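You operate a simulated robot arm through the tools that you are given. There is no shell and no other tool.

You run a simulated robot arm. Do the job below in one go: nothing can be reset, and whatever is moved stays where it is left.

TASK
Turn the tab to the white mark and tighten its three bolts.
Fine: use the purple driver and put it back. Set down upright: driver.
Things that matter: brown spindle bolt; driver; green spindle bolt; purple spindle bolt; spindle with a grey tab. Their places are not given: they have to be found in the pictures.

The check looks at the end state, three seconds after you hand in, the way a careful person would. Anything else that was tipped, shoved, dropped, spilled or broken makes it a failure.

THE ROBOT
A 7-joint arm with a two-finger parallel gripper, fixed in place. Base frame: the origin is at the foot of the arm, x ahead of it, y to its left, z up. Lengths are in m, angles in degrees, forces in N, time in s.
With the tool pointing down near the work surface it reaches from about 0.1 to 0.9 m from the base axis. Its first joint turns from -166.0 to 166.0 degrees. Payload 3.43 kg.
The tool frame sits at the grasp point between the pads (the TCP): z along the fingers, y along the line on which they close. The tips reach 0.03 m beyond it. Largest opening 0.094 m; finger width 0.028, thickness 0.01; the body of the gripper, 0.05 by 0.096 m, starts 0.055 m behind the TCP.
Orientation is that of the tool frame in the base frame, as [roll, pitch, yaw] about the fixed x, y, z axes, in that order (R = Rz(yaw) Ry(pitch) Rx(roll)). With the fingers straight down and closing along the base's y, the tool's x points along the base's -x, its y along +y and its z along -z.

THE INTERFACE
- The arm moves only by the tool apply_moves. Its argument "plan" is a list of rows, each a list of 7 numbers: the shift along the base's x, y, z in units of 100 mm (1.0 is 100 mm), then the turn, a rotation vector about the base's x, y, z in units of 90 degrees (1.0 is 90 degrees), then the opening in per cent of the stroke, from 0 (shut) to 100 (fully open). In form: [[x, y, z, rx, ry, rz, gripper], ...]. A call has 1 to 20 rows; each row is the pose to reach, as a shift and turn from the pose commanded when the call began. A call with a number of a shift or a turn outside -1 to 1 is refused whole. Rows are played at 5 a second. More than 0.05 m and 8.6 degrees between two rows, or a gripper value outside its range, and nothing of the call is played. A pose out of reach is approached as far as the arm can. The call stops where the force on the tool passes 40 N (or 10 N more than at its start, if that is more) or the arm is blocked; 0.2 s more then pass. Each finger travels about 0.045 m/s and halts on what it meets, pressing with about 23 N; the grip force reading is that of the motor and also rises with nothing between the fingers. The clock runs only during rows and for 0.2 s after the last one: add rows that repeat a pose to give the fingers time. It gives the time, the measured TCP pose, the force on the tool (base axes), the opening and the grip force at its end, in the units of the frame above (readings bear some noise), with the torque about the TCP (base axes, N m) and any sound that the robot's microphone picked up.
- Cameras (640 x 400 px; columns grow to the right, rows downward): "scene" is fixed at [0.3993, 0.4989, 1.3481]; the picture's right is [-0.92, -0.39, 0.00], its down [-0.09, 0.20, -0.98] and it looks along [0.38, -0.90, -0.22] (base axes); focal length 322 px, centre (320, 200). "wrist" rides on the gripper at [0.076, 0.014, -0.103] in the tool frame; the picture's right is [-0.18, 0.98, 0.00], its down [-0.75, -0.14, -0.64] and it looks along [-0.63, -0.12, 0.77] (tool axes); focal length 243 px, centre (320, 200).
- get_image(camera): a new picture of that camera. The clock stands still meanwhile.
- move_column(by): slides the trunk up (or, below 0, down) by that many m; the arm rides with it, the base frame stays. It gives what a move gives, with no picture.
- pixel_to_xyz(camera, pixels): for up to 12 pixels [column, row] of the newest picture of that camera ("zoom" is the newest enlarged one), the place [x, y, z] in the base frame of the surface seen there, good to about 0.003 m. The clock stands still meanwhile.
- zoom(camera, box): a new picture of the part [left, top, right, bottom] of that camera's present view, enlarged. The clock stands still meanwhile.
- close_job(): hands the job in; it is judged then, once.

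Unless the task says otherwise, let go and move clear before handing in.

The tools are called after "Emit:" as name(argument=value, ...) on one line, values as JSON. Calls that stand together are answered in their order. apply_moves: Moves the arm, as the interface text tells. Its arguments: {"type":"object","properties":{"plan":{"type":"array"}},"required":["plan"]} The other tools are called the same way: move_column (by) slides the trunk up or down; get_image (camera) takes a picture; pixel_to_xyz (camera, pixels) gives the place of the surface under pixels of a picture; zoom (camera, box) takes an enlarged picture of a part of a camera's view; close_job () hands the job in.

At the start:

```text
time_s: 0.0
ee_pos: [0.4272, -0.2014, 1.3732]
orientation: [-179.9, 0.1, -180.0]
wrist_force: [-0.2, 0.4, -0.5]
wrist_torque: [0.02, 0.01, 0.0]
width: 0.0941
finger_force: 0.1
trunk travel left (down, up): [-0.525, 0.085]
```

scene: 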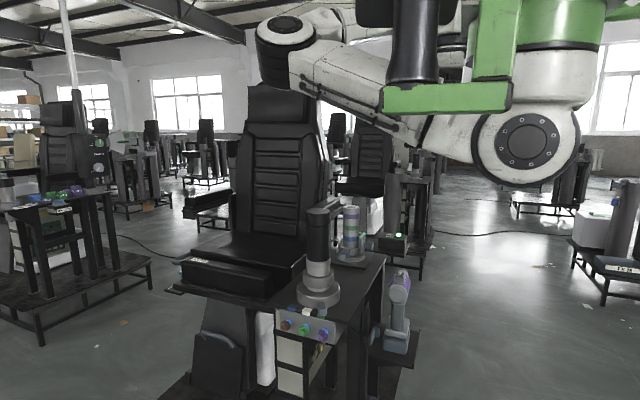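
wrist: 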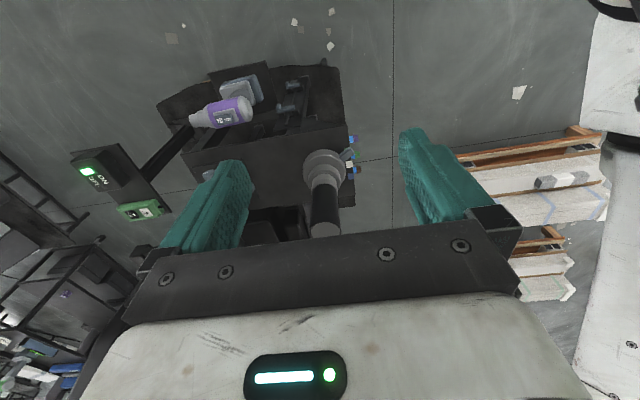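

The scene picture shows a bench near (320,290) with a front panel of coloured knobs around (305,325) and a purple driver in a holder near (398,300). I'll zoom on both to identify them.

Emit:
zoom(camera="scene", box=[250, 260, 370, 360])

Emit:
zoom(camera="scene", box=[350, 240, 450, 370])

Emit:
zoom(camera="wrist", box=[140, 50, 380, 250])

```text
4.00 times, centred on (310, 310) of scene
```

zoom: 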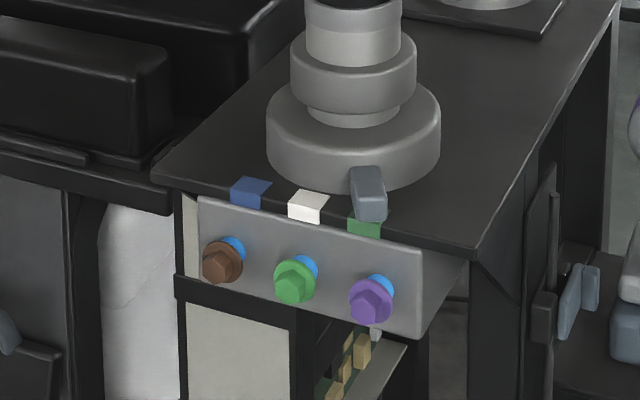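

```text
3.08 times, centred on (400, 305) of scene
```

zoom: 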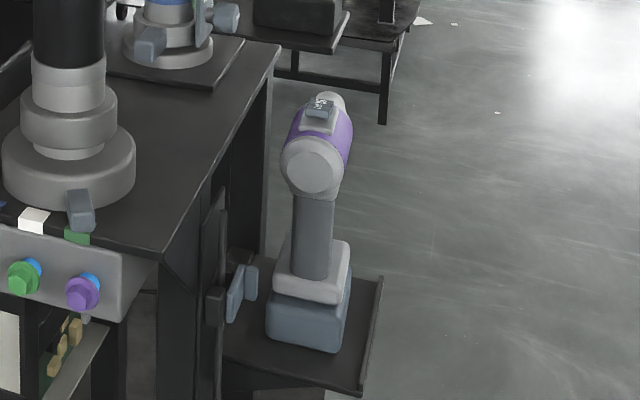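

```text
2.00 times, centred on (260, 150) of wrist
```

zoom: 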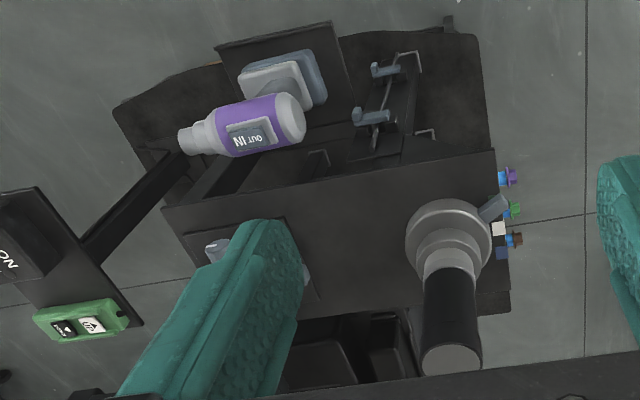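

The tab sits over the green mark and the white mark is to its left. The three bolts stick out of the front plate with blue shank showing, and the driver has an IN/OUT switch. I'll measure positions next.

Emit:
pixel_to_xyz(camera="scene", pixels=[[287, 326], [304, 331], [323, 335], [343, 308], [341, 301], [307, 312], [341, 317], [292, 308], [319, 290], [300, 340], [332, 340], [330, 283]])

Emit:
pixel_to_xyz(camera="wrist", pixels=[[195, 120], [220, 113], [248, 108], [231, 119], [240, 95], [260, 90], [325, 160], [340, 155], [348, 152], [85, 170], [140, 210], [325, 228]])

Emit:
pixel_to_xyz(camera="scene", pixels=[[397, 296], [400, 275], [402, 283], [399, 315], [398, 330], [398, 343], [388, 335], [405, 335], [415, 350], [404, 272], [380, 350], [374, 335]])

Emit:
zoom(camera="wrist", box=[50, 130, 190, 230])

Emit:
zoom(camera="wrist", box=[180, 60, 290, 140])

```text
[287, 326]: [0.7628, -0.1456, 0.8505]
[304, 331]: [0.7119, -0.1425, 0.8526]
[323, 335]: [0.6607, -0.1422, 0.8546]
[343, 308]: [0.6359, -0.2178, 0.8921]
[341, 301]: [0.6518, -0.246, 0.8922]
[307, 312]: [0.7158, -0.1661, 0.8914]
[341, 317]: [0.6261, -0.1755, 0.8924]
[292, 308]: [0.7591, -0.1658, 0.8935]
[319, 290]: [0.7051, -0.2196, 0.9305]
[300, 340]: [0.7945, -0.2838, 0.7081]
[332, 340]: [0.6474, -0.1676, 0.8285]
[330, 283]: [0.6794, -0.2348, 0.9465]
```

```text
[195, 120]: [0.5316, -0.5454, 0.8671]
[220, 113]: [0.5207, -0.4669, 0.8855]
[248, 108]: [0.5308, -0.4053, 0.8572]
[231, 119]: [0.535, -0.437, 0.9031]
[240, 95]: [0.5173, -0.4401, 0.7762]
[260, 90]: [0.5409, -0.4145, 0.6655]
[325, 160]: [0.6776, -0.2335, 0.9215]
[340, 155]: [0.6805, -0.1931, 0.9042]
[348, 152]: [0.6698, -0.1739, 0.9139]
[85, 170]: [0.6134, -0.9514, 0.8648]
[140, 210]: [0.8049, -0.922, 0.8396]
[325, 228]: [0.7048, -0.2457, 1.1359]
```

```text
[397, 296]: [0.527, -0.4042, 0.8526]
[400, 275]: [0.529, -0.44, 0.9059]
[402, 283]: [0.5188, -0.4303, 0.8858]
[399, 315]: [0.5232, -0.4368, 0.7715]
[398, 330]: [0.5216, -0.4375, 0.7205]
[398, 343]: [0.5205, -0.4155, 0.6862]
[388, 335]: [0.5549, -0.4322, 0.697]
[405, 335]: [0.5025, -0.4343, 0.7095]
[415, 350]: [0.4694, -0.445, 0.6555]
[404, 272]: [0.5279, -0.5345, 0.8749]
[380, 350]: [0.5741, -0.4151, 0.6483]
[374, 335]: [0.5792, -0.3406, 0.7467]
```

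```text
4.00 times, centred on (120, 180) of wrist
```

zoom: 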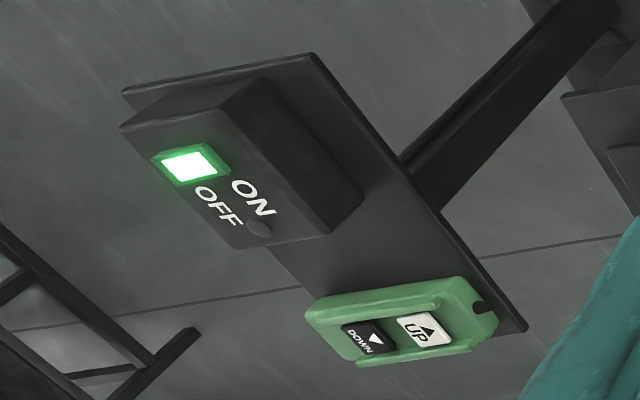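

```text
5.00 times, centred on (235, 100) of wrist
```

zoom: 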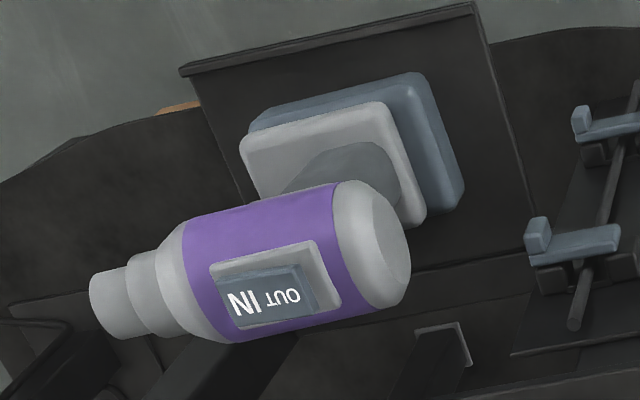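

The driver's nose points along -y at about (0.53, -0.545, 0.87), with the handle below its body and the bolt heads facing +y at about (0.763/0.712/0.661, -0.144, 0.852). Before planning a grasp I'll enlarge the driver and bolts further.

Emit:
zoom(camera="scene", box=[376, 262, 424, 310])

Emit:
zoom(camera="scene", box=[372, 300, 432, 370])

Emit:
zoom(camera="scene", box=[272, 295, 352, 350])

Emit:
zoom(camera="scene", box=[290, 190, 430, 290])

```text
8.33 times, centred on (400, 286) of scene
```

zoom: 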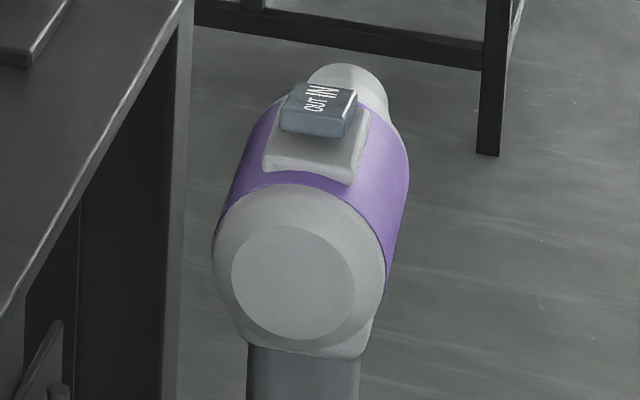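

```text
5.71 times, centred on (402, 335) of scene
```

zoom: 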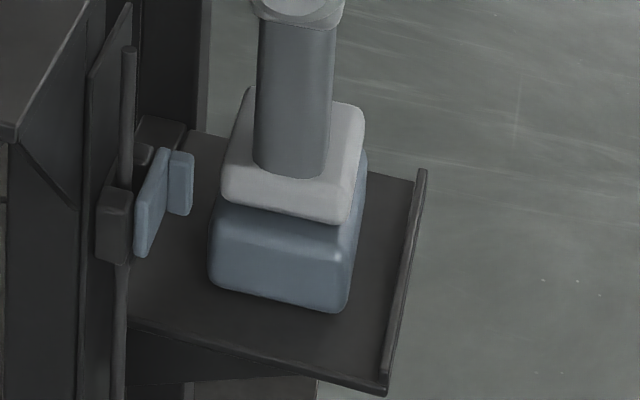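

```text
7.27 times, centred on (312, 322) of scene
```

zoom: 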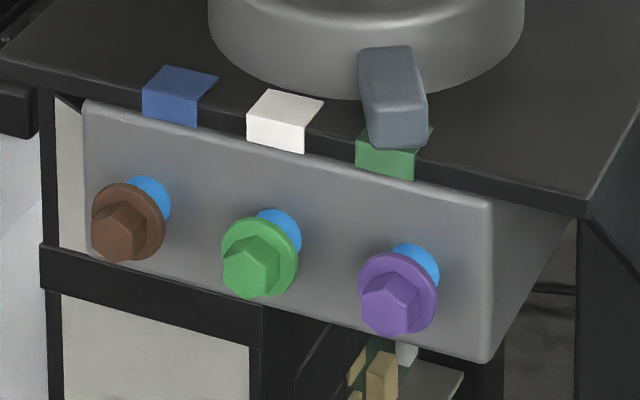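

```text
4.00 times, centred on (360, 240) of scene
```

zoom: 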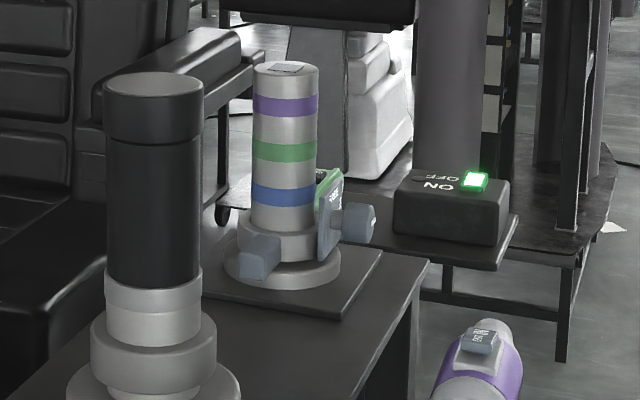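

The driver's grip is a dark post on a battery base with an IN/OUT rocker on top. I need a closer view of the trigger side and the rocker, so I'll turn the gripper 90° and move it over toward the driver's nose side, staying high.

Emit:
apply_moves(plan=[[0.05, -0.09, -0.09, 0, 0, 0.09, 100], [0.1, -0.18, -0.18, 0, 0, 0.18, 100], [0.15, -0.27, -0.27, 0, 0, 0.27, 100], [0.2, -0.36, -0.36, 0, 0, 0.36, 100], [0.25, -0.45, -0.45, 0, 0, 0.45, 100], [0.3, -0.54, -0.54, 0, 0, 0.54, 100], [0.35, -0.63, -0.63, 0, 0, 0.63, 100], [0.4, -0.72, -0.72, 0, 0, 0.72, 100], [0.45, -0.81, -0.81, 0, 0, 0.81, 100], [0.5, -0.9, -0.9, 0, 0, 0.9, 100], [0.5, -1, -1, 0, 0, 0.98, 100], [0.5, -1, -1, 0, 0, 1, 100]])

```text
time_s: 2.6
ee_pos: [0.6237, -0.2816, 1.268]
orientation: [177.1, -0.9, -92.6]
wrist_force: [-0.3, -1.3, 0.1]
wrist_torque: [0.03, 0.01, -0.02]
width: 0.0941
finger_force: 0.1
out of reach, approached as far as the arm can: row 8, 9, 10, 11, 12
trunk travel left (down, up): [-0.525, 0.085]
```

The last poses were out of reach and the arm ended at (0.624, -0.282, 1.268) instead of the commanded spot. I'll look at both cameras to understand the arm's posture.

Emit:
get_image(camera="scene")

Emit:
get_image(camera="wrist")

```text
taken
```

scene: 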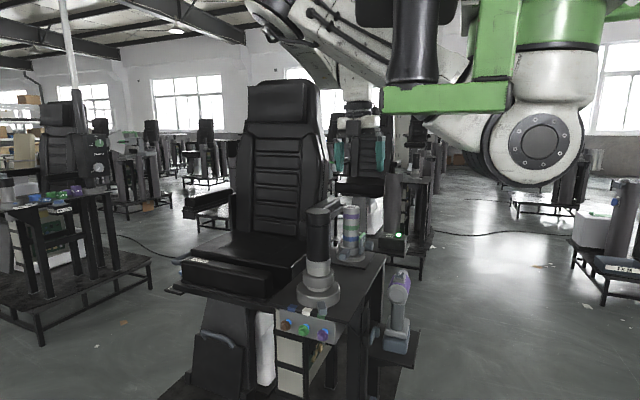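

```text
taken
```

wrist: 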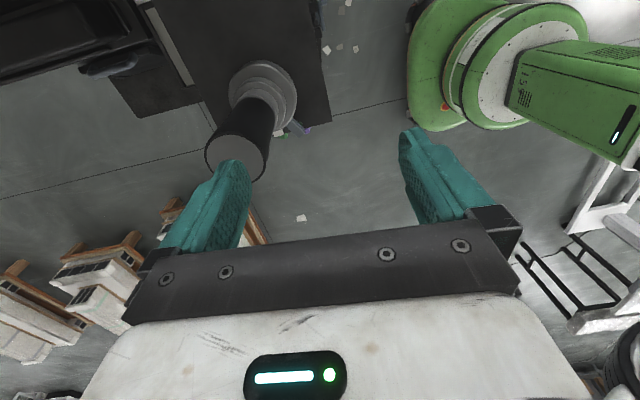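

The arm seems folded up when the tool is high and close in. I'll come straight down 100 mm to open up the elbow and see how the commanded pose is treated.

Emit:
apply_moves(plan=[[0, 0, -0.3, 0, 0, 0, 100], [0, 0, -0.6, 0, 0, 0, 100], [0, 0, -1, 0, 0, 0, 100]])

```text
time_s: 3.4
ee_pos: [0.6227, -0.2801, 1.1703]
orientation: [176.6, -1.0, -93.1]
wrist_force: [0.0, 0.0, -0.1]
wrist_torque: [0.03, 0.01, -0.02]
width: 0.0938
finger_force: 0.1
trunk travel left (down, up): [-0.525, 0.085]
```

The commanded pose resets to the reached pose. I'm close to the spindle top at (0.705, -0.246, 1.136), so I'll move away along -x and -y.

Emit:
apply_moves(plan=[[-0.3, -0.3, 0.1, 0, 0, 0, 100], [-0.6, -0.6, 0.1, 0, 0, 0, 100], [-1, -1, 0.1, 0, 0, 0, 100]])

Emit:
get_image(camera="wrist")

```text
refused: row 3 steps farther than a row can; nothing moved
```

```text
taken
```

wrist: 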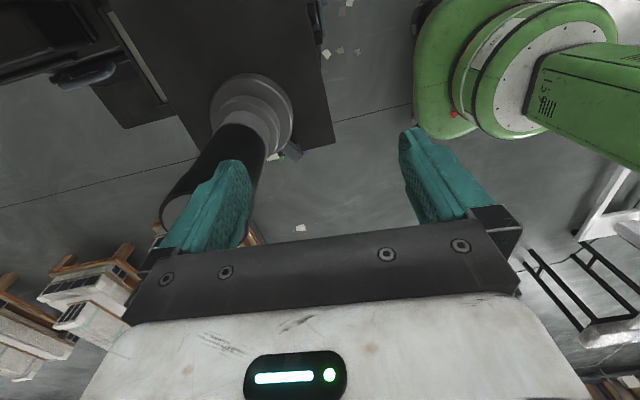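

The row step was too long, so nothing moved. I'll repeat it with smaller steps.

Emit:
apply_moves(plan=[[-0.25, -0.25, 0.1, 0, 0, 0, 100], [-0.5, -0.5, 0.1, 0, 0, 0, 100], [-0.75, -0.75, 0.1, 0, 0, 0, 100], [-1, -1, 0.1, 0, 0, 0, 100]])

Emit:
get_image(camera="wrist")

```text
time_s: 4.4
ee_pos: [0.5959, -0.3959, 1.1645]
orientation: [175.6, -0.4, -93.7]
wrist_force: [0.3, 0.7, 0.0]
wrist_torque: [-0.01, -0.01, -0.03]
width: 0.094
finger_force: 0.0
out of reach, approached as far as the arm can: row 1, 2, 3, 4
trunk travel left (down, up): [-0.525, 0.085]
```

```text
taken
```

wrist: 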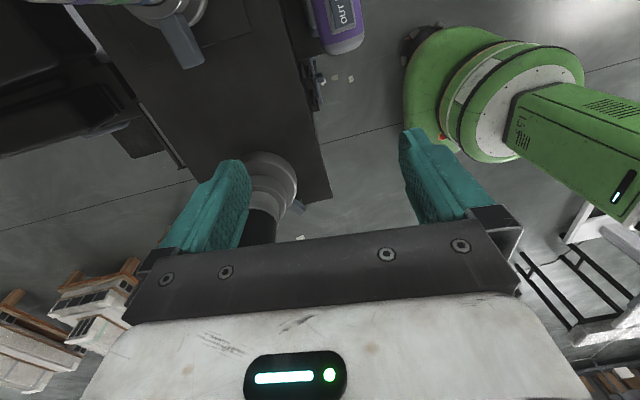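

The +90° yaw is near a joint limit for positions closer in. I'll turn back to the original heading while moving toward -x so I can view the driver from its -x side.

Emit:
apply_moves(plan=[[-0.09, 0, 0, 0, 0, -0.09, 100], [-0.18, 0, 0, 0, 0, -0.18, 100], [-0.27, 0, 0, 0, 0, -0.27, 100], [-0.36, 0, 0, 0, 0, -0.36, 100], [-0.45, 0, 0, 0, 0, -0.45, 100], [-0.54, 0, 0, 0, 0, -0.54, 100], [-0.63, 0, 0, 0, 0, -0.63, 100], [-0.72, 0, 0, 0, 0, -0.72, 100], [-0.81, 0, 0, 0, 0, -0.81, 100], [-0.9, 0, 0, 0, 0, -0.9, 100], [-1, 0, 0, 0, 0, -0.96, 100], [-1, 0, 0, 0, 0, -0.96, 100]])

Emit:
get_image(camera="wrist")

Emit:
get_image(camera="scene")

```text
time_s: 7.0
ee_pos: [0.4988, -0.3972, 1.1677]
orientation: [177.9, -0.5, -179.2]
wrist_force: [-0.1, 0.1, 1.1]
wrist_torque: [-0.01, -0.01, 0.02]
width: 0.094
finger_force: 0.1
trunk travel left (down, up): [-0.525, 0.085]
```

```text
taken
```

wrist: 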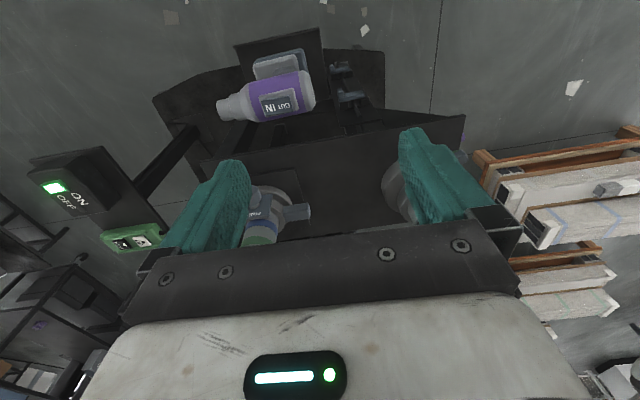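

```text
taken
```

scene: 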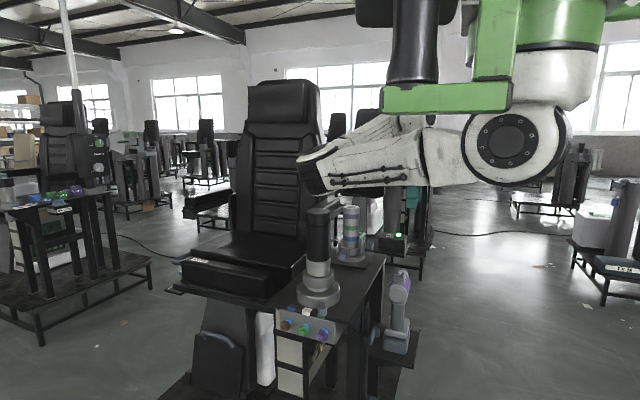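

Yaw is restored and the arm is comfortable at (0.499, -0.397, 1.168). I'll tilt the tool toward +x by 45° and back off along -x to see the driver's side profile.

Emit:
apply_moves(plan=[[-0.14, -0.05, 0, 0, -0.07, 0, 100], [-0.28, -0.1, 0, 0, -0.14, 0, 100], [-0.42, -0.15, 0, 0, -0.21, 0, 100], [-0.56, -0.2, 0, 0, -0.28, 0, 100], [-0.7, -0.2, 0, 0, -0.35, 0, 100], [-0.84, -0.2, 0, 0, -0.42, 0, 100], [-1, -0.2, 0, 0, -0.5, 0, 100], [-1, -0.2, 0, 0, -0.5, 0, 100]])

Emit:
get_image(camera="wrist")

```text
time_s: 8.8
ee_pos: [0.399, -0.4168, 1.1681]
orientation: [178.9, 44.7, -178.8]
wrist_force: [0.0, -0.7, 0.6]
wrist_torque: [-0.02, -0.01, -0.03]
width: 0.0941
finger_force: 0.0
trunk travel left (down, up): [-0.525, 0.085]
```

```text
taken
```

wrist: 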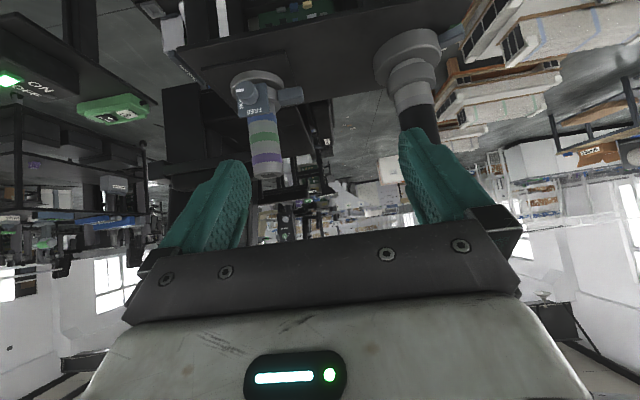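

The tilt works, but the view is inverted because the camera now looks nearly level over the driver. I'll lower the trunk 0.2 m to bring the driver into view.

Emit:
move_column(by=-0.2)

Emit:
get_image(camera="wrist")

Emit:
get_image(camera="scene")

```text
time_s: 11.0
ee_pos: [0.3987, -0.4172, 0.9694]
orientation: [178.8, 44.5, -178.8]
wrist_force: [0.7, 0.2, -0.5]
wrist_torque: [0.02, -0.01, 0.02]
width: 0.0937
finger_force: 0.0
trunk travel left (down, up): [-0.325, 0.285]
```

```text
taken
```

wrist: 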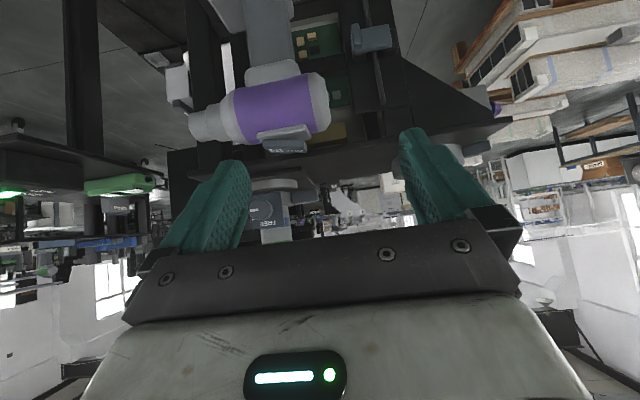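

```text
taken
```

scene: 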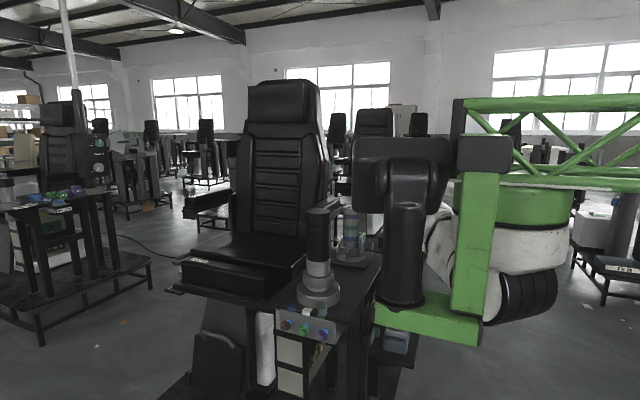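

The trunk carries a green bracket and black cylinder that came down with it, at about (415,310) in the scene view. I'll measure how far that is from the bench and zoom on the driver's profile.

Emit:
pixel_to_xyz(camera="scene", pixels=[[380, 315], [425, 325], [470, 335], [405, 250], [400, 170], [480, 250], [530, 205], [520, 300], [385, 290], [540, 250], [500, 110], [410, 300]])

Emit:
zoom(camera="wrist", box=[170, 0, 350, 160])

Emit:
pixel_to_xyz(camera="wrist", pixels=[[200, 125], [235, 117], [275, 108], [318, 102], [285, 145], [285, 132], [268, 40], [255, 40], [290, 40], [270, 10], [222, 125], [272, 74]])

```text
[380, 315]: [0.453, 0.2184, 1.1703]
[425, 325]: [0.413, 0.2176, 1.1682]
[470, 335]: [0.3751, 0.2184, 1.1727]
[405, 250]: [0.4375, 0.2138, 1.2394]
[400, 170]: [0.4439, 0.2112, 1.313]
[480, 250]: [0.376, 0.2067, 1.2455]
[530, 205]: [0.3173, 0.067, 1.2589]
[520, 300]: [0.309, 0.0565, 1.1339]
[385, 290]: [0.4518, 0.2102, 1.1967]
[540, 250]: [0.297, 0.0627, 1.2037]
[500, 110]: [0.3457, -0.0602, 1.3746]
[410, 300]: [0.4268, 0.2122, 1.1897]
```

```text
2.50 times, centred on (260, 80) of wrist
```

zoom: 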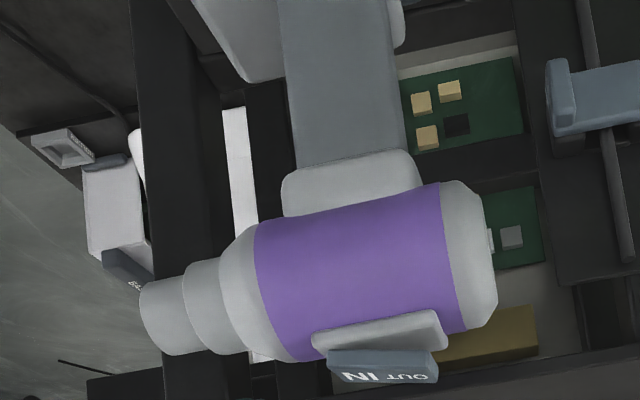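

```text
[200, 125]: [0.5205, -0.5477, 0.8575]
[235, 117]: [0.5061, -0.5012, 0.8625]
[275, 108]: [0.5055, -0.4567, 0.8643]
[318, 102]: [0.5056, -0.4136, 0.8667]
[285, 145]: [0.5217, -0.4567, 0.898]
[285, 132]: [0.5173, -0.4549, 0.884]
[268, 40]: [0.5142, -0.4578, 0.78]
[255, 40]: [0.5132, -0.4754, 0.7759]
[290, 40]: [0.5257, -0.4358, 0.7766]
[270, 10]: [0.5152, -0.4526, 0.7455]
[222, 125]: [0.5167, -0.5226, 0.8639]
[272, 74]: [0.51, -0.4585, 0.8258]
```

The wrist zoom shows the driver in profile with no separate trigger visible, and the rocker's OUT end is raised, so IN looks pressed. Next I'll measure the tab, marks and spindle axis from an enlarged scene view.

Emit:
zoom(camera="scene", box=[280, 270, 360, 320])

Emit:
zoom(camera="wrist", box=[240, 110, 330, 160])

```text
8.00 times, centred on (320, 295) of scene
```

zoom: 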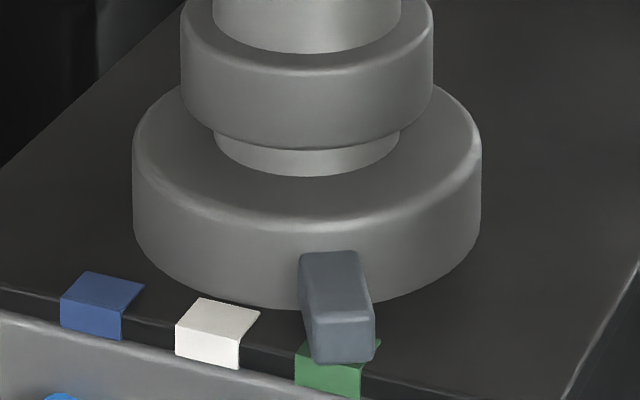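

```text
7.11 times, centred on (285, 135) of wrist
```

zoom: 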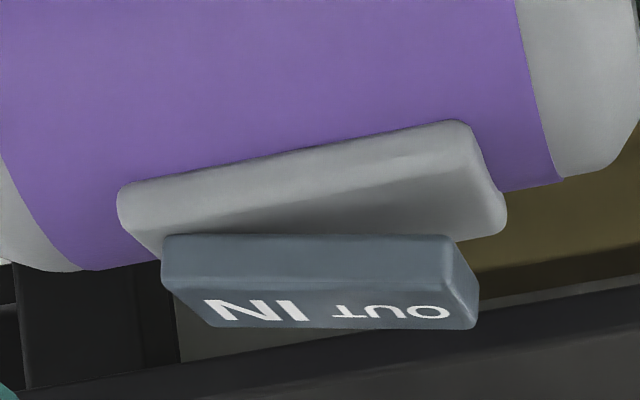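

The rocker's IN end lies down against its plate and the OUT end stands up, so the driver is set to IN. I'll take the spindle zoom again to query its points.

Emit:
zoom(camera="scene", box=[280, 270, 360, 320])

Emit:
pixel_to_xyz(camera="zoom", pixels=[[330, 270], [342, 332], [310, 335], [370, 330], [306, 260], [360, 260], [218, 312], [105, 285], [330, 375], [140, 200], [470, 200], [300, 240]])

Emit:
pixel_to_xyz(camera="zoom", pixels=[[305, 185], [175, 140], [440, 140], [305, 110], [240, 345], [178, 340], [200, 300], [258, 312], [340, 295], [315, 300], [365, 300], [220, 275]])

```text
8.00 times, centred on (320, 295) of scene
```

zoom: 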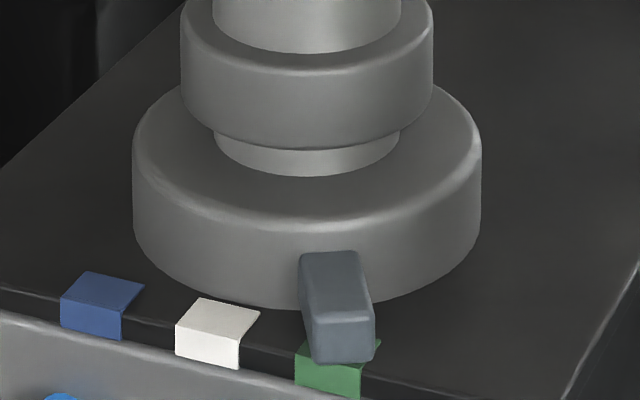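

```text
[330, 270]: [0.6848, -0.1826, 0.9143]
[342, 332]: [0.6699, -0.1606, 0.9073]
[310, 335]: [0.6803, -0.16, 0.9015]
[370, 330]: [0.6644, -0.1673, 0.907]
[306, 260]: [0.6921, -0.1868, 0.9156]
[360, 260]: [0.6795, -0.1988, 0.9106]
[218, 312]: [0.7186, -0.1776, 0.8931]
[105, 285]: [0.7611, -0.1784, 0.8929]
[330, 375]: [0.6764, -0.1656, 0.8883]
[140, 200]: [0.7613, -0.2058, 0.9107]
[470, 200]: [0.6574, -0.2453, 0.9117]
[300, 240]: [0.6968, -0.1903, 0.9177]
```

```text
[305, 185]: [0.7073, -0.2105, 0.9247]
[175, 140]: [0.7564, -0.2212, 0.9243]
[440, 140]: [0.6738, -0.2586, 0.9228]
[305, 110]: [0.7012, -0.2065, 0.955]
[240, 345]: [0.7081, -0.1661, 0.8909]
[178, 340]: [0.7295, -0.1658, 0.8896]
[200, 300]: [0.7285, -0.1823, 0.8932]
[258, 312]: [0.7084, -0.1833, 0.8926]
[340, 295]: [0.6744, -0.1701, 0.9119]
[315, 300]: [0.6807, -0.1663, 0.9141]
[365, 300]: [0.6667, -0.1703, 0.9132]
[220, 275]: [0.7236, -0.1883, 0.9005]
```

The tab sits about 29° from the white mark. The spindle axis comes out near (0.7185, -0.249), and the tab's tip is at radius 0.10 and z 0.895-0.914. I'll close the fingers, tilt back to about 20°, and travel high toward the tab's -x side to push it in +x.

Emit:
apply_moves(plan=[[0, 0.1, 0.3, 0, 0.07, 0, 50], [0, 0.3, 0.6, 0, 0.14, 0, 0], [0.1, 0.5, 0.8, 0, 0.21, 0, 0], [0.3, 0.7, 0.9, 0, 0.27, 0, 0], [0.6, 0.9, 0.9, 0, 0.27, 0, 0], [0.9, 1, 0.9, 0, 0.27, 0, 0], [1, 1, 0.9, 0, 0.27, 0, 0]])

```text
time_s: 12.6
ee_pos: [0.4986, -0.3167, 1.0586]
orientation: [178.3, 20.2, -179.1]
wrist_force: [-0.9, 0.3, 0.6]
wrist_torque: [0.02, 0.0, 0.0]
width: 0.0001
finger_force: 23.4
trunk travel left (down, up): [-0.325, 0.285]
```

The fingers are shut and the tool is at 20° tilt at (0.499, -0.317, 1.059). I'll continue to a spot off the tab's -x side, still high.

Emit:
apply_moves(plan=[[0.2, 0.35, 0, 0, 0, 0, 0], [0.4, 0.7, 0, 0, 0, 0, 0], [0.6, 1, 0, 0, 0, 0, 0], [0.9, 1, 0, 0, 0, 0, 0], [0.9, 1, 0, 0, 0, 0, 0]])

Emit:
apply_moves(plan=[[0, 0.35, -0.2, 0, 0, 0, 0], [0, 0.35, -0.6, 0, 0, 0, 0], [0, 0.35, -1, 0, 0, 0, 0], [0, 0.35, -1, 0, 0, 0, 0]])

Emit:
get_image(camera="wrist")

Emit:
zoom(camera="scene", box=[280, 250, 380, 330])

```text
time_s: 13.8
ee_pos: [0.5889, -0.2171, 1.0587]
orientation: [178.3, 20.2, -179.1]
wrist_force: [0.0, -0.2, 0.1]
wrist_torque: [-0.01, 0.0, -0.01]
width: 0.0001
finger_force: 22.8
trunk travel left (down, up): [-0.325, 0.285]
```

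```text
time_s: 14.8
ee_pos: [0.5884, -0.1822, 0.9581]
orientation: [178.3, 20.2, -179.2]
wrist_force: [-0.1, 0.0, 0.1]
wrist_torque: [-0.02, 0.03, -0.02]
width: 0.0
finger_force: 23.0
trunk travel left (down, up): [-0.325, 0.285]
```

```text
taken
```

wrist: 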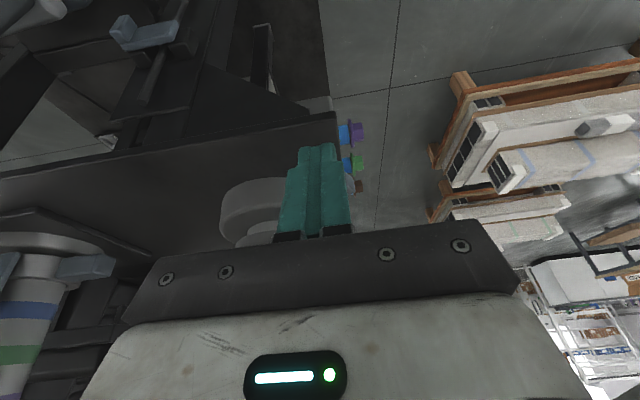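

```text
5.00 times, centred on (330, 290) of scene
```

zoom: 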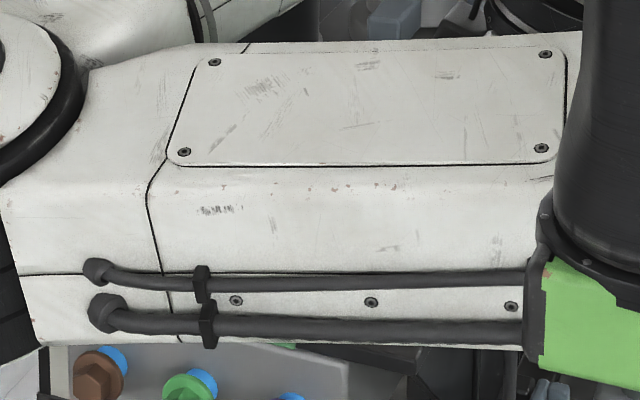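

The forearm now blocks the scene view of the tab. I'll check its clearance from the bench, bolts and spindle before going lower.

Emit:
get_image(camera="scene")

Emit:
pixel_to_xyz(camera="scene", pixels=[[290, 316], [350, 318], [300, 270], [350, 270], [330, 300], [275, 270], [280, 230], [300, 318]])

Emit:
pixel_to_xyz(camera="wrist", pixels=[[318, 150], [318, 170], [340, 118], [345, 165], [230, 210], [250, 220], [357, 163], [358, 133], [295, 220], [300, 105], [335, 120], [350, 190]])

Emit:
zoom(camera="wrist", box=[200, 90, 400, 250])

```text
taken
```

scene: 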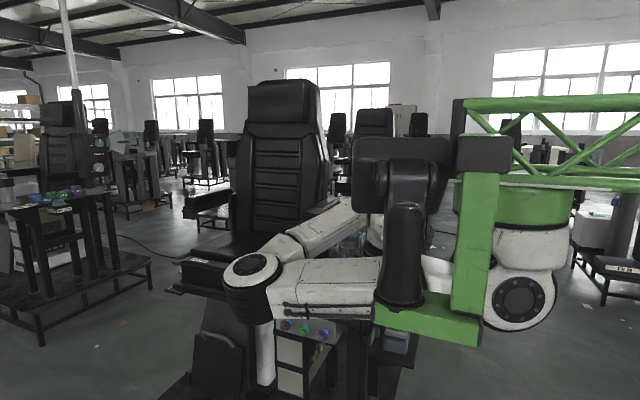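

```text
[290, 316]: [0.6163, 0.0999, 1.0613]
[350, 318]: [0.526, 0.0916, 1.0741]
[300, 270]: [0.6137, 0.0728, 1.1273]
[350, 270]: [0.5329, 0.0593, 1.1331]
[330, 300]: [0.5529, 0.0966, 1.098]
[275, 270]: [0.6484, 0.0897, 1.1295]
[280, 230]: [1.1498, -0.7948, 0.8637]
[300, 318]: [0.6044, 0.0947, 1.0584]
```

```text
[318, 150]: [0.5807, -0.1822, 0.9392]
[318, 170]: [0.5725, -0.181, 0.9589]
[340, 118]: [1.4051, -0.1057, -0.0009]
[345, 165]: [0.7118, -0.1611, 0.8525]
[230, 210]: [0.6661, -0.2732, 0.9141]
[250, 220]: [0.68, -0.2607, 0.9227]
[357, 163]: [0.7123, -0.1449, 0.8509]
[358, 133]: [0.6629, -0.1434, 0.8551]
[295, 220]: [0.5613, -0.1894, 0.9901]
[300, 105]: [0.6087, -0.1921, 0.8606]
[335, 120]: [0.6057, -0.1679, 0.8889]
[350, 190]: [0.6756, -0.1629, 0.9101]
```

```text
2.50 times, centred on (300, 170) of wrist
```

zoom: 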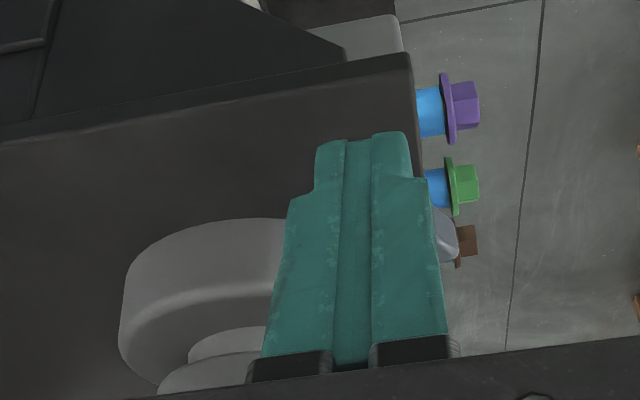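

The forearm clears the bench by a wide margin (z above 1.05, y around +0.09). I'll lower the fingertips to just above the bench top and ease toward the tab.

Emit:
apply_moves(plan=[[0, 0, -0.15, 0, 0, 0, 0], [0, 0, -0.27, 0, 0, 0, 0], [0.2, 0, -0.27, 0, 0, 0, 0], [0.3, 0, -0.27, 0, 0, 0, 0], [0.3, 0, -0.27, 0, 0, 0, 0]])

Emit:
zoom(camera="wrist", box=[200, 90, 400, 250])

```text
time_s: 16.0
ee_pos: [0.6189, -0.1834, 0.9317]
orientation: [178.3, 20.2, -179.1]
wrist_force: [0.4, 0.8, 0.8]
wrist_torque: [0.01, 0.01, 0.0]
width: 0.0002
finger_force: 22.8
trunk travel left (down, up): [-0.325, 0.285]
```

```text
2.50 times, centred on (300, 170) of wrist
```

zoom: 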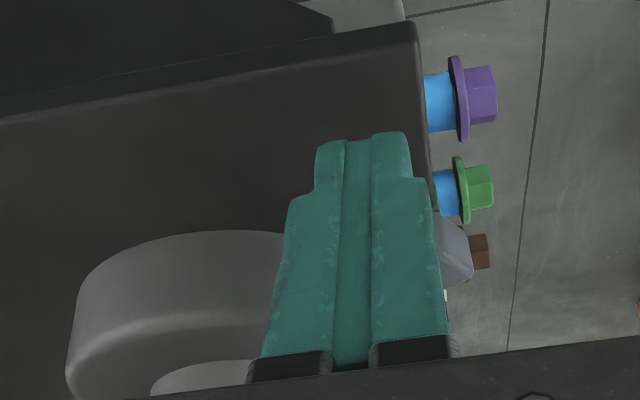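

No contact yet, and the fingertips' leading edge is near x 0.642 with the tab's side near 0.66. I'll push in +x slowly, part way first.

Emit:
apply_moves(plan=[[0.06, 0, 0, 0, 0, 0, 0], [0.12, 0, 0, 0, 0, 0, 0], [0.18, 0.01, 0, 0, 0, 0, 0], [0.24, 0.03, 0, 0, 0, 0, 0], [0.3, 0.05, 0, 0, 0, 0, 0], [0.35, 0.07, 0, 0, 0, 0, 0], [0.4, 0.09, 0, 0, 0, 0, 0], [0.45, 0.11, 0, 0, 0, 0, 0], [0.45, 0.11, 0, 0, 0, 0, 0]])

Emit:
zoom(camera="wrist", box=[200, 90, 400, 250])

Emit:
zoom(camera="scene", box=[270, 250, 370, 340])

```text
time_s: 18.0
ee_pos: [0.6641, -0.1716, 0.9307]
orientation: [178.2, 20.2, -179.3]
wrist_force: [-0.8, 0.1, -0.2]
wrist_torque: [0.0, -0.02, 0.02]
width: 0.0
finger_force: 22.9
trunk travel left (down, up): [-0.325, 0.285]
```

```text
2.50 times, centred on (300, 170) of wrist
```

zoom: 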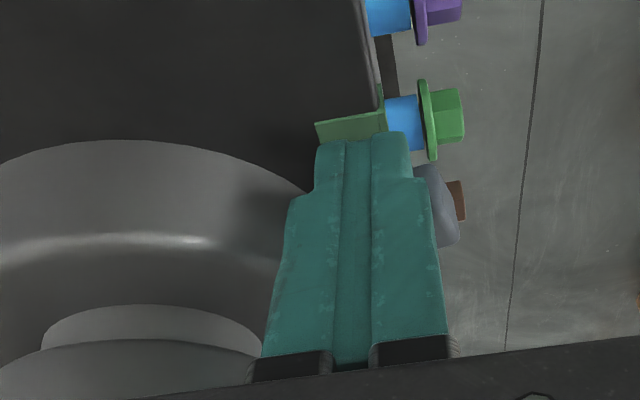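

```text
4.44 times, centred on (320, 295) of scene
```

zoom: 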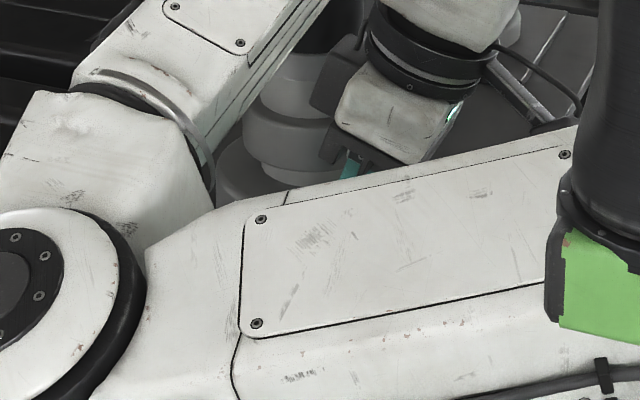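

The green mark is uncovered, so the tab has turned, and the push force was small. Before the last 20 mm I'll check the distance from the upper white link to the spindle column.

Emit:
pixel_to_xyz(camera="zoom", pixels=[[200, 120], [230, 110], [300, 40], [290, 90], [260, 60], [340, 60], [350, 110], [150, 30], [330, 20], [310, 80]])

Emit:
get_image(camera="scene")

```text
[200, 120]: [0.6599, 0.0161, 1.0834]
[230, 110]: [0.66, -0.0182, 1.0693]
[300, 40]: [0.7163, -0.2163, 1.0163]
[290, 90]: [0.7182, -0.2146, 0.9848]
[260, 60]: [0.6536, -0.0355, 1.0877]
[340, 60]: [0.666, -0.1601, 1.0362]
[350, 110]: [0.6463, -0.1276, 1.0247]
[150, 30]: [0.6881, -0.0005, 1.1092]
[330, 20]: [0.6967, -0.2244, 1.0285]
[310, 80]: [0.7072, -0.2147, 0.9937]
```

```text
taken
```

scene: 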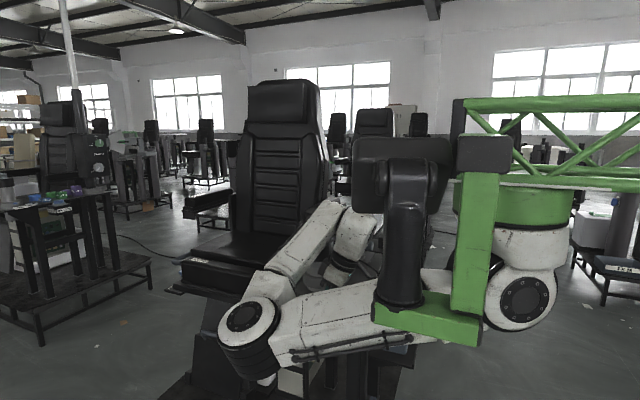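

Clearances stay over 4 cm for the remaining stroke. I'll push the last 22 mm in small steps and look again.

Emit:
apply_moves(plan=[[0.04, 0.02, 0, 0, 0, 0, 0], [0.08, 0.03, 0, 0, 0, 0, 0], [0.12, 0.04, 0, 0, 0, 0, 0], [0.16, 0.05, 0, 0, 0, 0, 0], [0.19, 0.06, 0, 0, 0, 0, 0], [0.21, 0.06, 0, 0, 0, 0, 0], [0.21, 0.06, 0, 0, 0, 0, 0]])

Emit:
zoom(camera="wrist", box=[200, 90, 400, 250])

```text
time_s: 19.6
ee_pos: [0.6852, -0.1647, 0.9315]
orientation: [178.3, 20.2, -179.1]
wrist_force: [-1.1, 0.2, 0.7]
wrist_torque: [0.01, 0.01, -0.01]
width: 0.0001
finger_force: 23.0
trunk travel left (down, up): [-0.325, 0.285]
```

```text
2.50 times, centred on (300, 170) of wrist
```

zoom: 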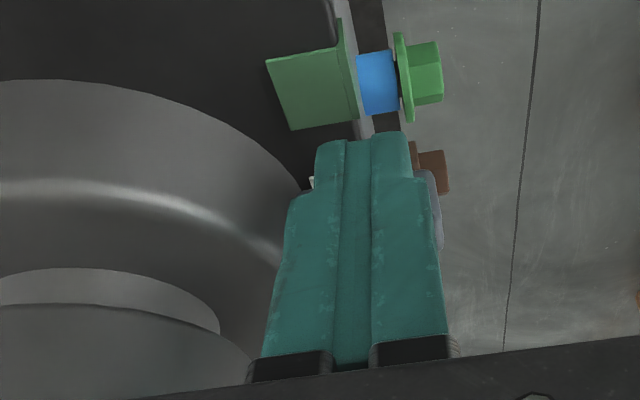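

The tab should now be near the white mark, but it's hidden behind the fingers. I'll back straight off in -x and look.

Emit:
apply_moves(plan=[[-0.2, -0.05, 0, 0, 0, 0, 0], [-0.5, -0.1, 0.1, 0, 0, 0, 0], [-0.9, -0.1, 0.3, 0, 0, 0, 0], [-1, -0.1, 0.7, 0, 0, 0, 0], [-1, -0.1, 1, 0, 0, 0, 0], [-1, -0.1, 1, 0, 0, 0, 0]])

Emit:
get_image(camera="wrist")

Emit:
get_image(camera="scene")

```text
time_s: 21.0
ee_pos: [0.5847, -0.1747, 1.0314]
orientation: [178.4, 20.2, -179.1]
wrist_force: [0.2, 0.3, 0.2]
wrist_torque: [0.0, 0.01, -0.02]
width: 0.0001
finger_force: 22.9
trunk travel left (down, up): [-0.325, 0.285]
```

```text
taken
```

wrist: 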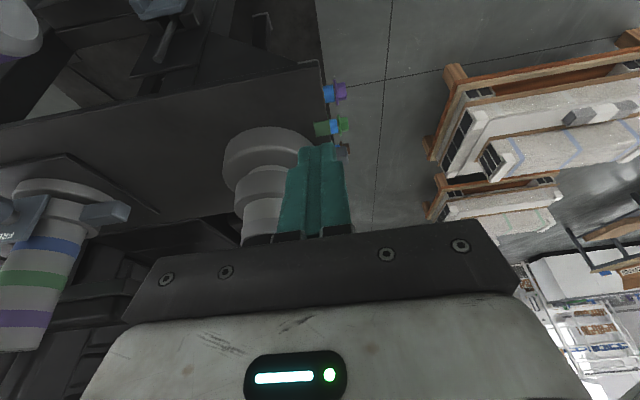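

```text
taken
```

scene: 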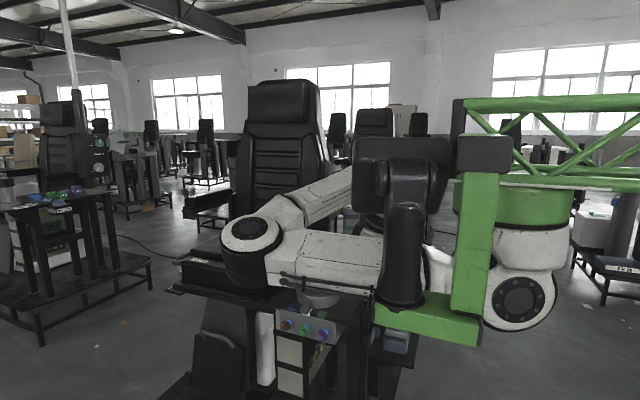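

The fingers still hide the tab in the wrist view and the forearm hides it in the scene view. I'll shift toward -y to clear both.

Emit:
apply_moves(plan=[[-0.2, -0.3, 0.1, 0, 0, 0, 0], [-0.4, -0.6, 0.2, 0, 0, 0, 0], [-0.6, -0.9, 0.2, 0, 0, 0, 0], [-0.8, -1, 0.2, 0, 0, 0, 0], [-0.8, -1, 0.2, 0, 0, 0, 0]])

Emit:
get_image(camera="wrist")

Emit:
get_image(camera="scene")

```text
time_s: 22.2
ee_pos: [0.5043, -0.2746, 1.0518]
orientation: [178.4, 20.2, -179.2]
wrist_force: [0.1, -0.1, 0.2]
wrist_torque: [0.02, 0.0, 0.0]
width: 0.0002
finger_force: 22.5
trunk travel left (down, up): [-0.325, 0.285]
```

```text
taken
```

wrist: 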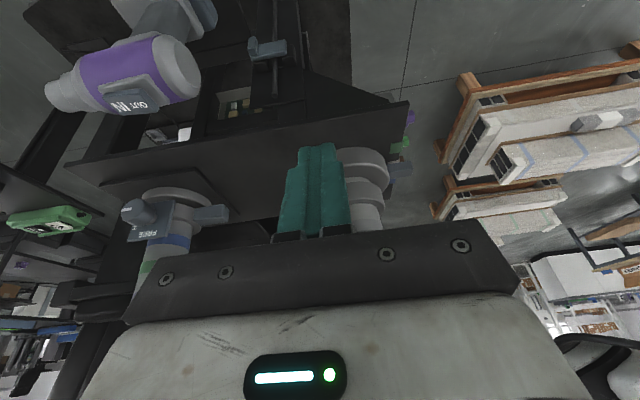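

```text
taken
```

scene: 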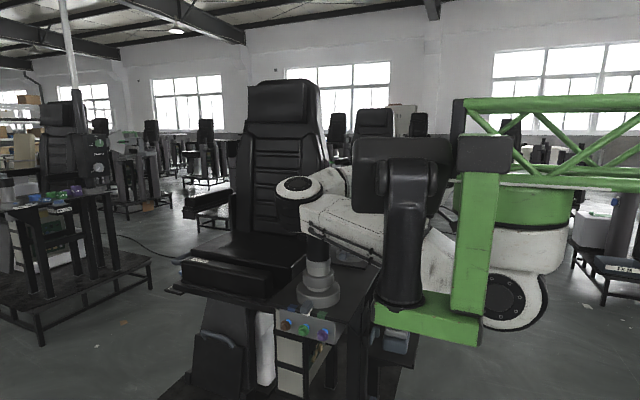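

The spindle is visible again in the scene view around (318,300). I'll enlarge it to check the tab against the white mark.

Emit:
zoom(camera="scene", box=[280, 270, 360, 320])

Emit:
pixel_to_xyz(camera="zoom", pixels=[[215, 280], [215, 260], [190, 310], [240, 310], [215, 325], [105, 285], [330, 345], [300, 340], [350, 345], [215, 300], [200, 290], [240, 290]])

Emit:
zoom(camera="wrist", box=[90, 170, 250, 280])

```text
8.00 times, centred on (320, 295) of scene
```

zoom: 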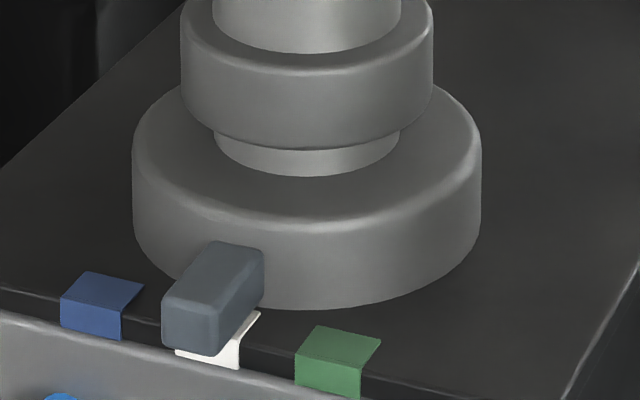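

```text
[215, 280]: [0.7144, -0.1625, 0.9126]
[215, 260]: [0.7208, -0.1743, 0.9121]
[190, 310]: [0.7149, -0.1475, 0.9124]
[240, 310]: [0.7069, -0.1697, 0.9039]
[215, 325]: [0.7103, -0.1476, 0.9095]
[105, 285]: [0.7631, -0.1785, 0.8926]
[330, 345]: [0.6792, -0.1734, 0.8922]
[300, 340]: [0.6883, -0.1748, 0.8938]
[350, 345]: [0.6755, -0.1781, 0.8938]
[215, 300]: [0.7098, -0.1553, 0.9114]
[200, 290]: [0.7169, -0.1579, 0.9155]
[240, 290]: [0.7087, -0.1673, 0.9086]
```

```text
3.64 times, centred on (170, 225) of wrist
```

zoom: 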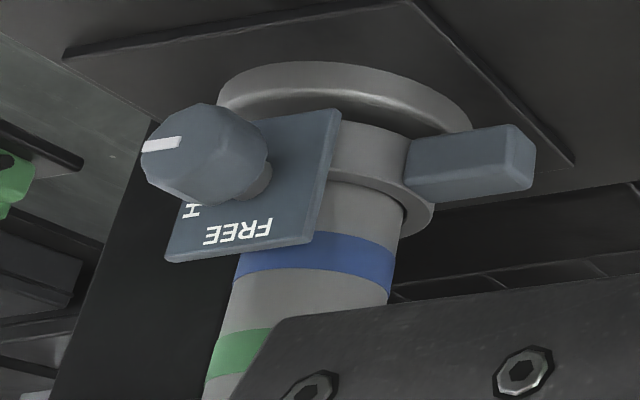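

The tab now covers the white mark. To get its angle precisely, I'll query the corners of its top face.

Emit:
zoom(camera="scene", box=[296, 296, 316, 316])

```text
16.00 times, centred on (306, 306) of scene
```

zoom: 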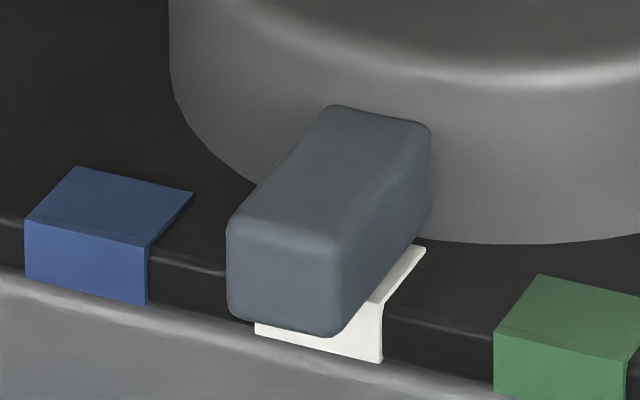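

Emit:
pixel_to_xyz(camera="zoom", pixels=[[235, 225], [335, 250], [425, 130], [330, 112], [285, 236], [375, 122], [335, 175], [280, 280], [380, 260], [415, 160], [345, 310], [245, 280]])

Emit:
pixel_to_xyz(camera="zoom", pixels=[[28, 222], [145, 243], [190, 195], [75, 170], [256, 326], [380, 355], [423, 250], [497, 325], [615, 360], [632, 300], [540, 278], [310, 345]])

```text
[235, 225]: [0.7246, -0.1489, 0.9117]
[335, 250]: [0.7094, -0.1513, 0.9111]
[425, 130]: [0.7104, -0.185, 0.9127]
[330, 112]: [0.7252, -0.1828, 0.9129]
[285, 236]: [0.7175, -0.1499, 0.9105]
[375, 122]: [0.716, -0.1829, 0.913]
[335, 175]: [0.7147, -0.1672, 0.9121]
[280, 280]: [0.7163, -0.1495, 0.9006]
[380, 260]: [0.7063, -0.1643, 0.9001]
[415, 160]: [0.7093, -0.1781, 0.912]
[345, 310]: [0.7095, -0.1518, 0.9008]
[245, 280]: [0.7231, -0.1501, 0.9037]
```

```text
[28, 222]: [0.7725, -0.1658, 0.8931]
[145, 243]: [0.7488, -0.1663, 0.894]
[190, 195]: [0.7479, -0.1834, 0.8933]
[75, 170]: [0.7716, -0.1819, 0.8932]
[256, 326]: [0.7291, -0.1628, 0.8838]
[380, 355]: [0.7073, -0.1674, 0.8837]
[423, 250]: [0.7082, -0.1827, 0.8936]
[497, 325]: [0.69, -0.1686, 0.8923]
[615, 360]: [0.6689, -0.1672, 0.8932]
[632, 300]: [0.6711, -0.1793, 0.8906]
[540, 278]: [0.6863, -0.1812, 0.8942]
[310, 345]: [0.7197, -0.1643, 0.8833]
```

The tab's centreline is at x ≈ 0.717 and the white mark's centre at 0.718, under 1° off. Next is the driver: I'll level the tool vertical and turn it −90° so the fingers close along x and the camera sits behind the driver.

Emit:
apply_moves(plan=[[0, -0.2, 0, 0, 0.08, 0, 50], [0, -0.4, 0, 0, 0.16, 0, 100], [0, -0.6, 0, 0, 0.224, 0, 100], [0, -0.8, 0.2, 0, 0.224, 0, 100], [0, -0.8, 0.2, 0, 0.224, 0, 100]])

Emit:
apply_moves(plan=[[0, 0, 0, 0, 0, -0.09, 100], [0, 0, 0, 0, 0, -0.18, 100], [0, 0, 0, 0, 0, -0.27, 100], [0, 0, 0, 0, 0, -0.36, 100], [0, 0, 0, 0, 0, -0.45, 100], [0, 0, 0, 0, 0, -0.54, 100], [0, 0, 0, 0, 0, -0.63, 100], [0, 0, 0, 0, 0, -0.72, 100], [0, 0, 0, 0, 0, -0.81, 100], [0, 0, 0, 0, 0, -0.9, 100], [0, 0, 0, 0, 0, -0.99, 100], [0, 0, 0, 0, 0, -0.99, 100]])

Emit:
get_image(camera="wrist")

Emit:
get_image(camera="scene")

```text
time_s: 23.4
ee_pos: [0.5045, -0.3537, 1.0702]
orientation: [178.0, -0.1, -179.1]
wrist_force: [0.4, -0.5, 0.3]
wrist_torque: [0.01, 0.01, -0.02]
width: 0.094
finger_force: 0.0
trunk travel left (down, up): [-0.325, 0.285]
```

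```text
time_s: 26.0
ee_pos: [0.5044, -0.3565, 1.0707]
orientation: [178.0, 0.0, 91.6]
wrist_force: [0.7, -0.2, -0.1]
wrist_torque: [-0.01, -0.02, 0.01]
width: 0.0939
finger_force: 0.0
trunk travel left (down, up): [-0.325, 0.285]
```

```text
taken
```

wrist: 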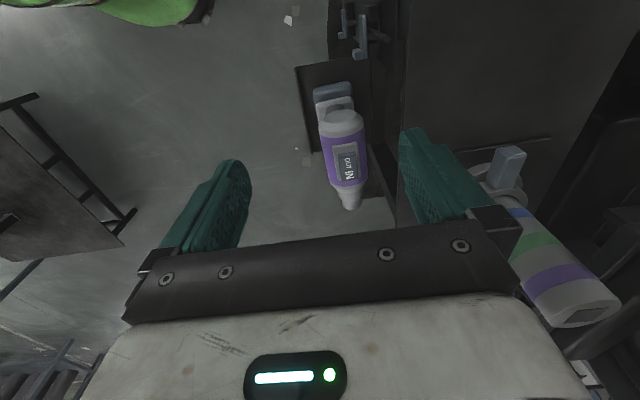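

```text
taken
```

scene: 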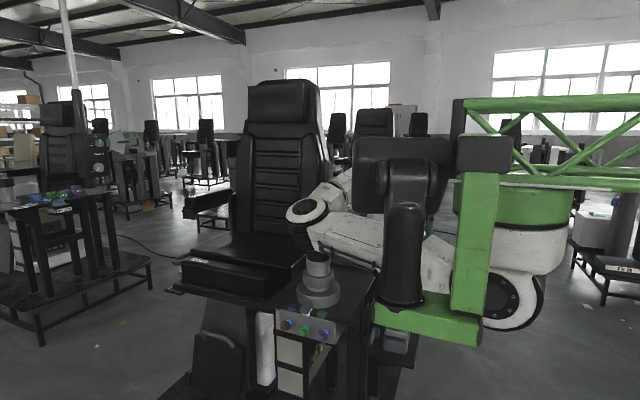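

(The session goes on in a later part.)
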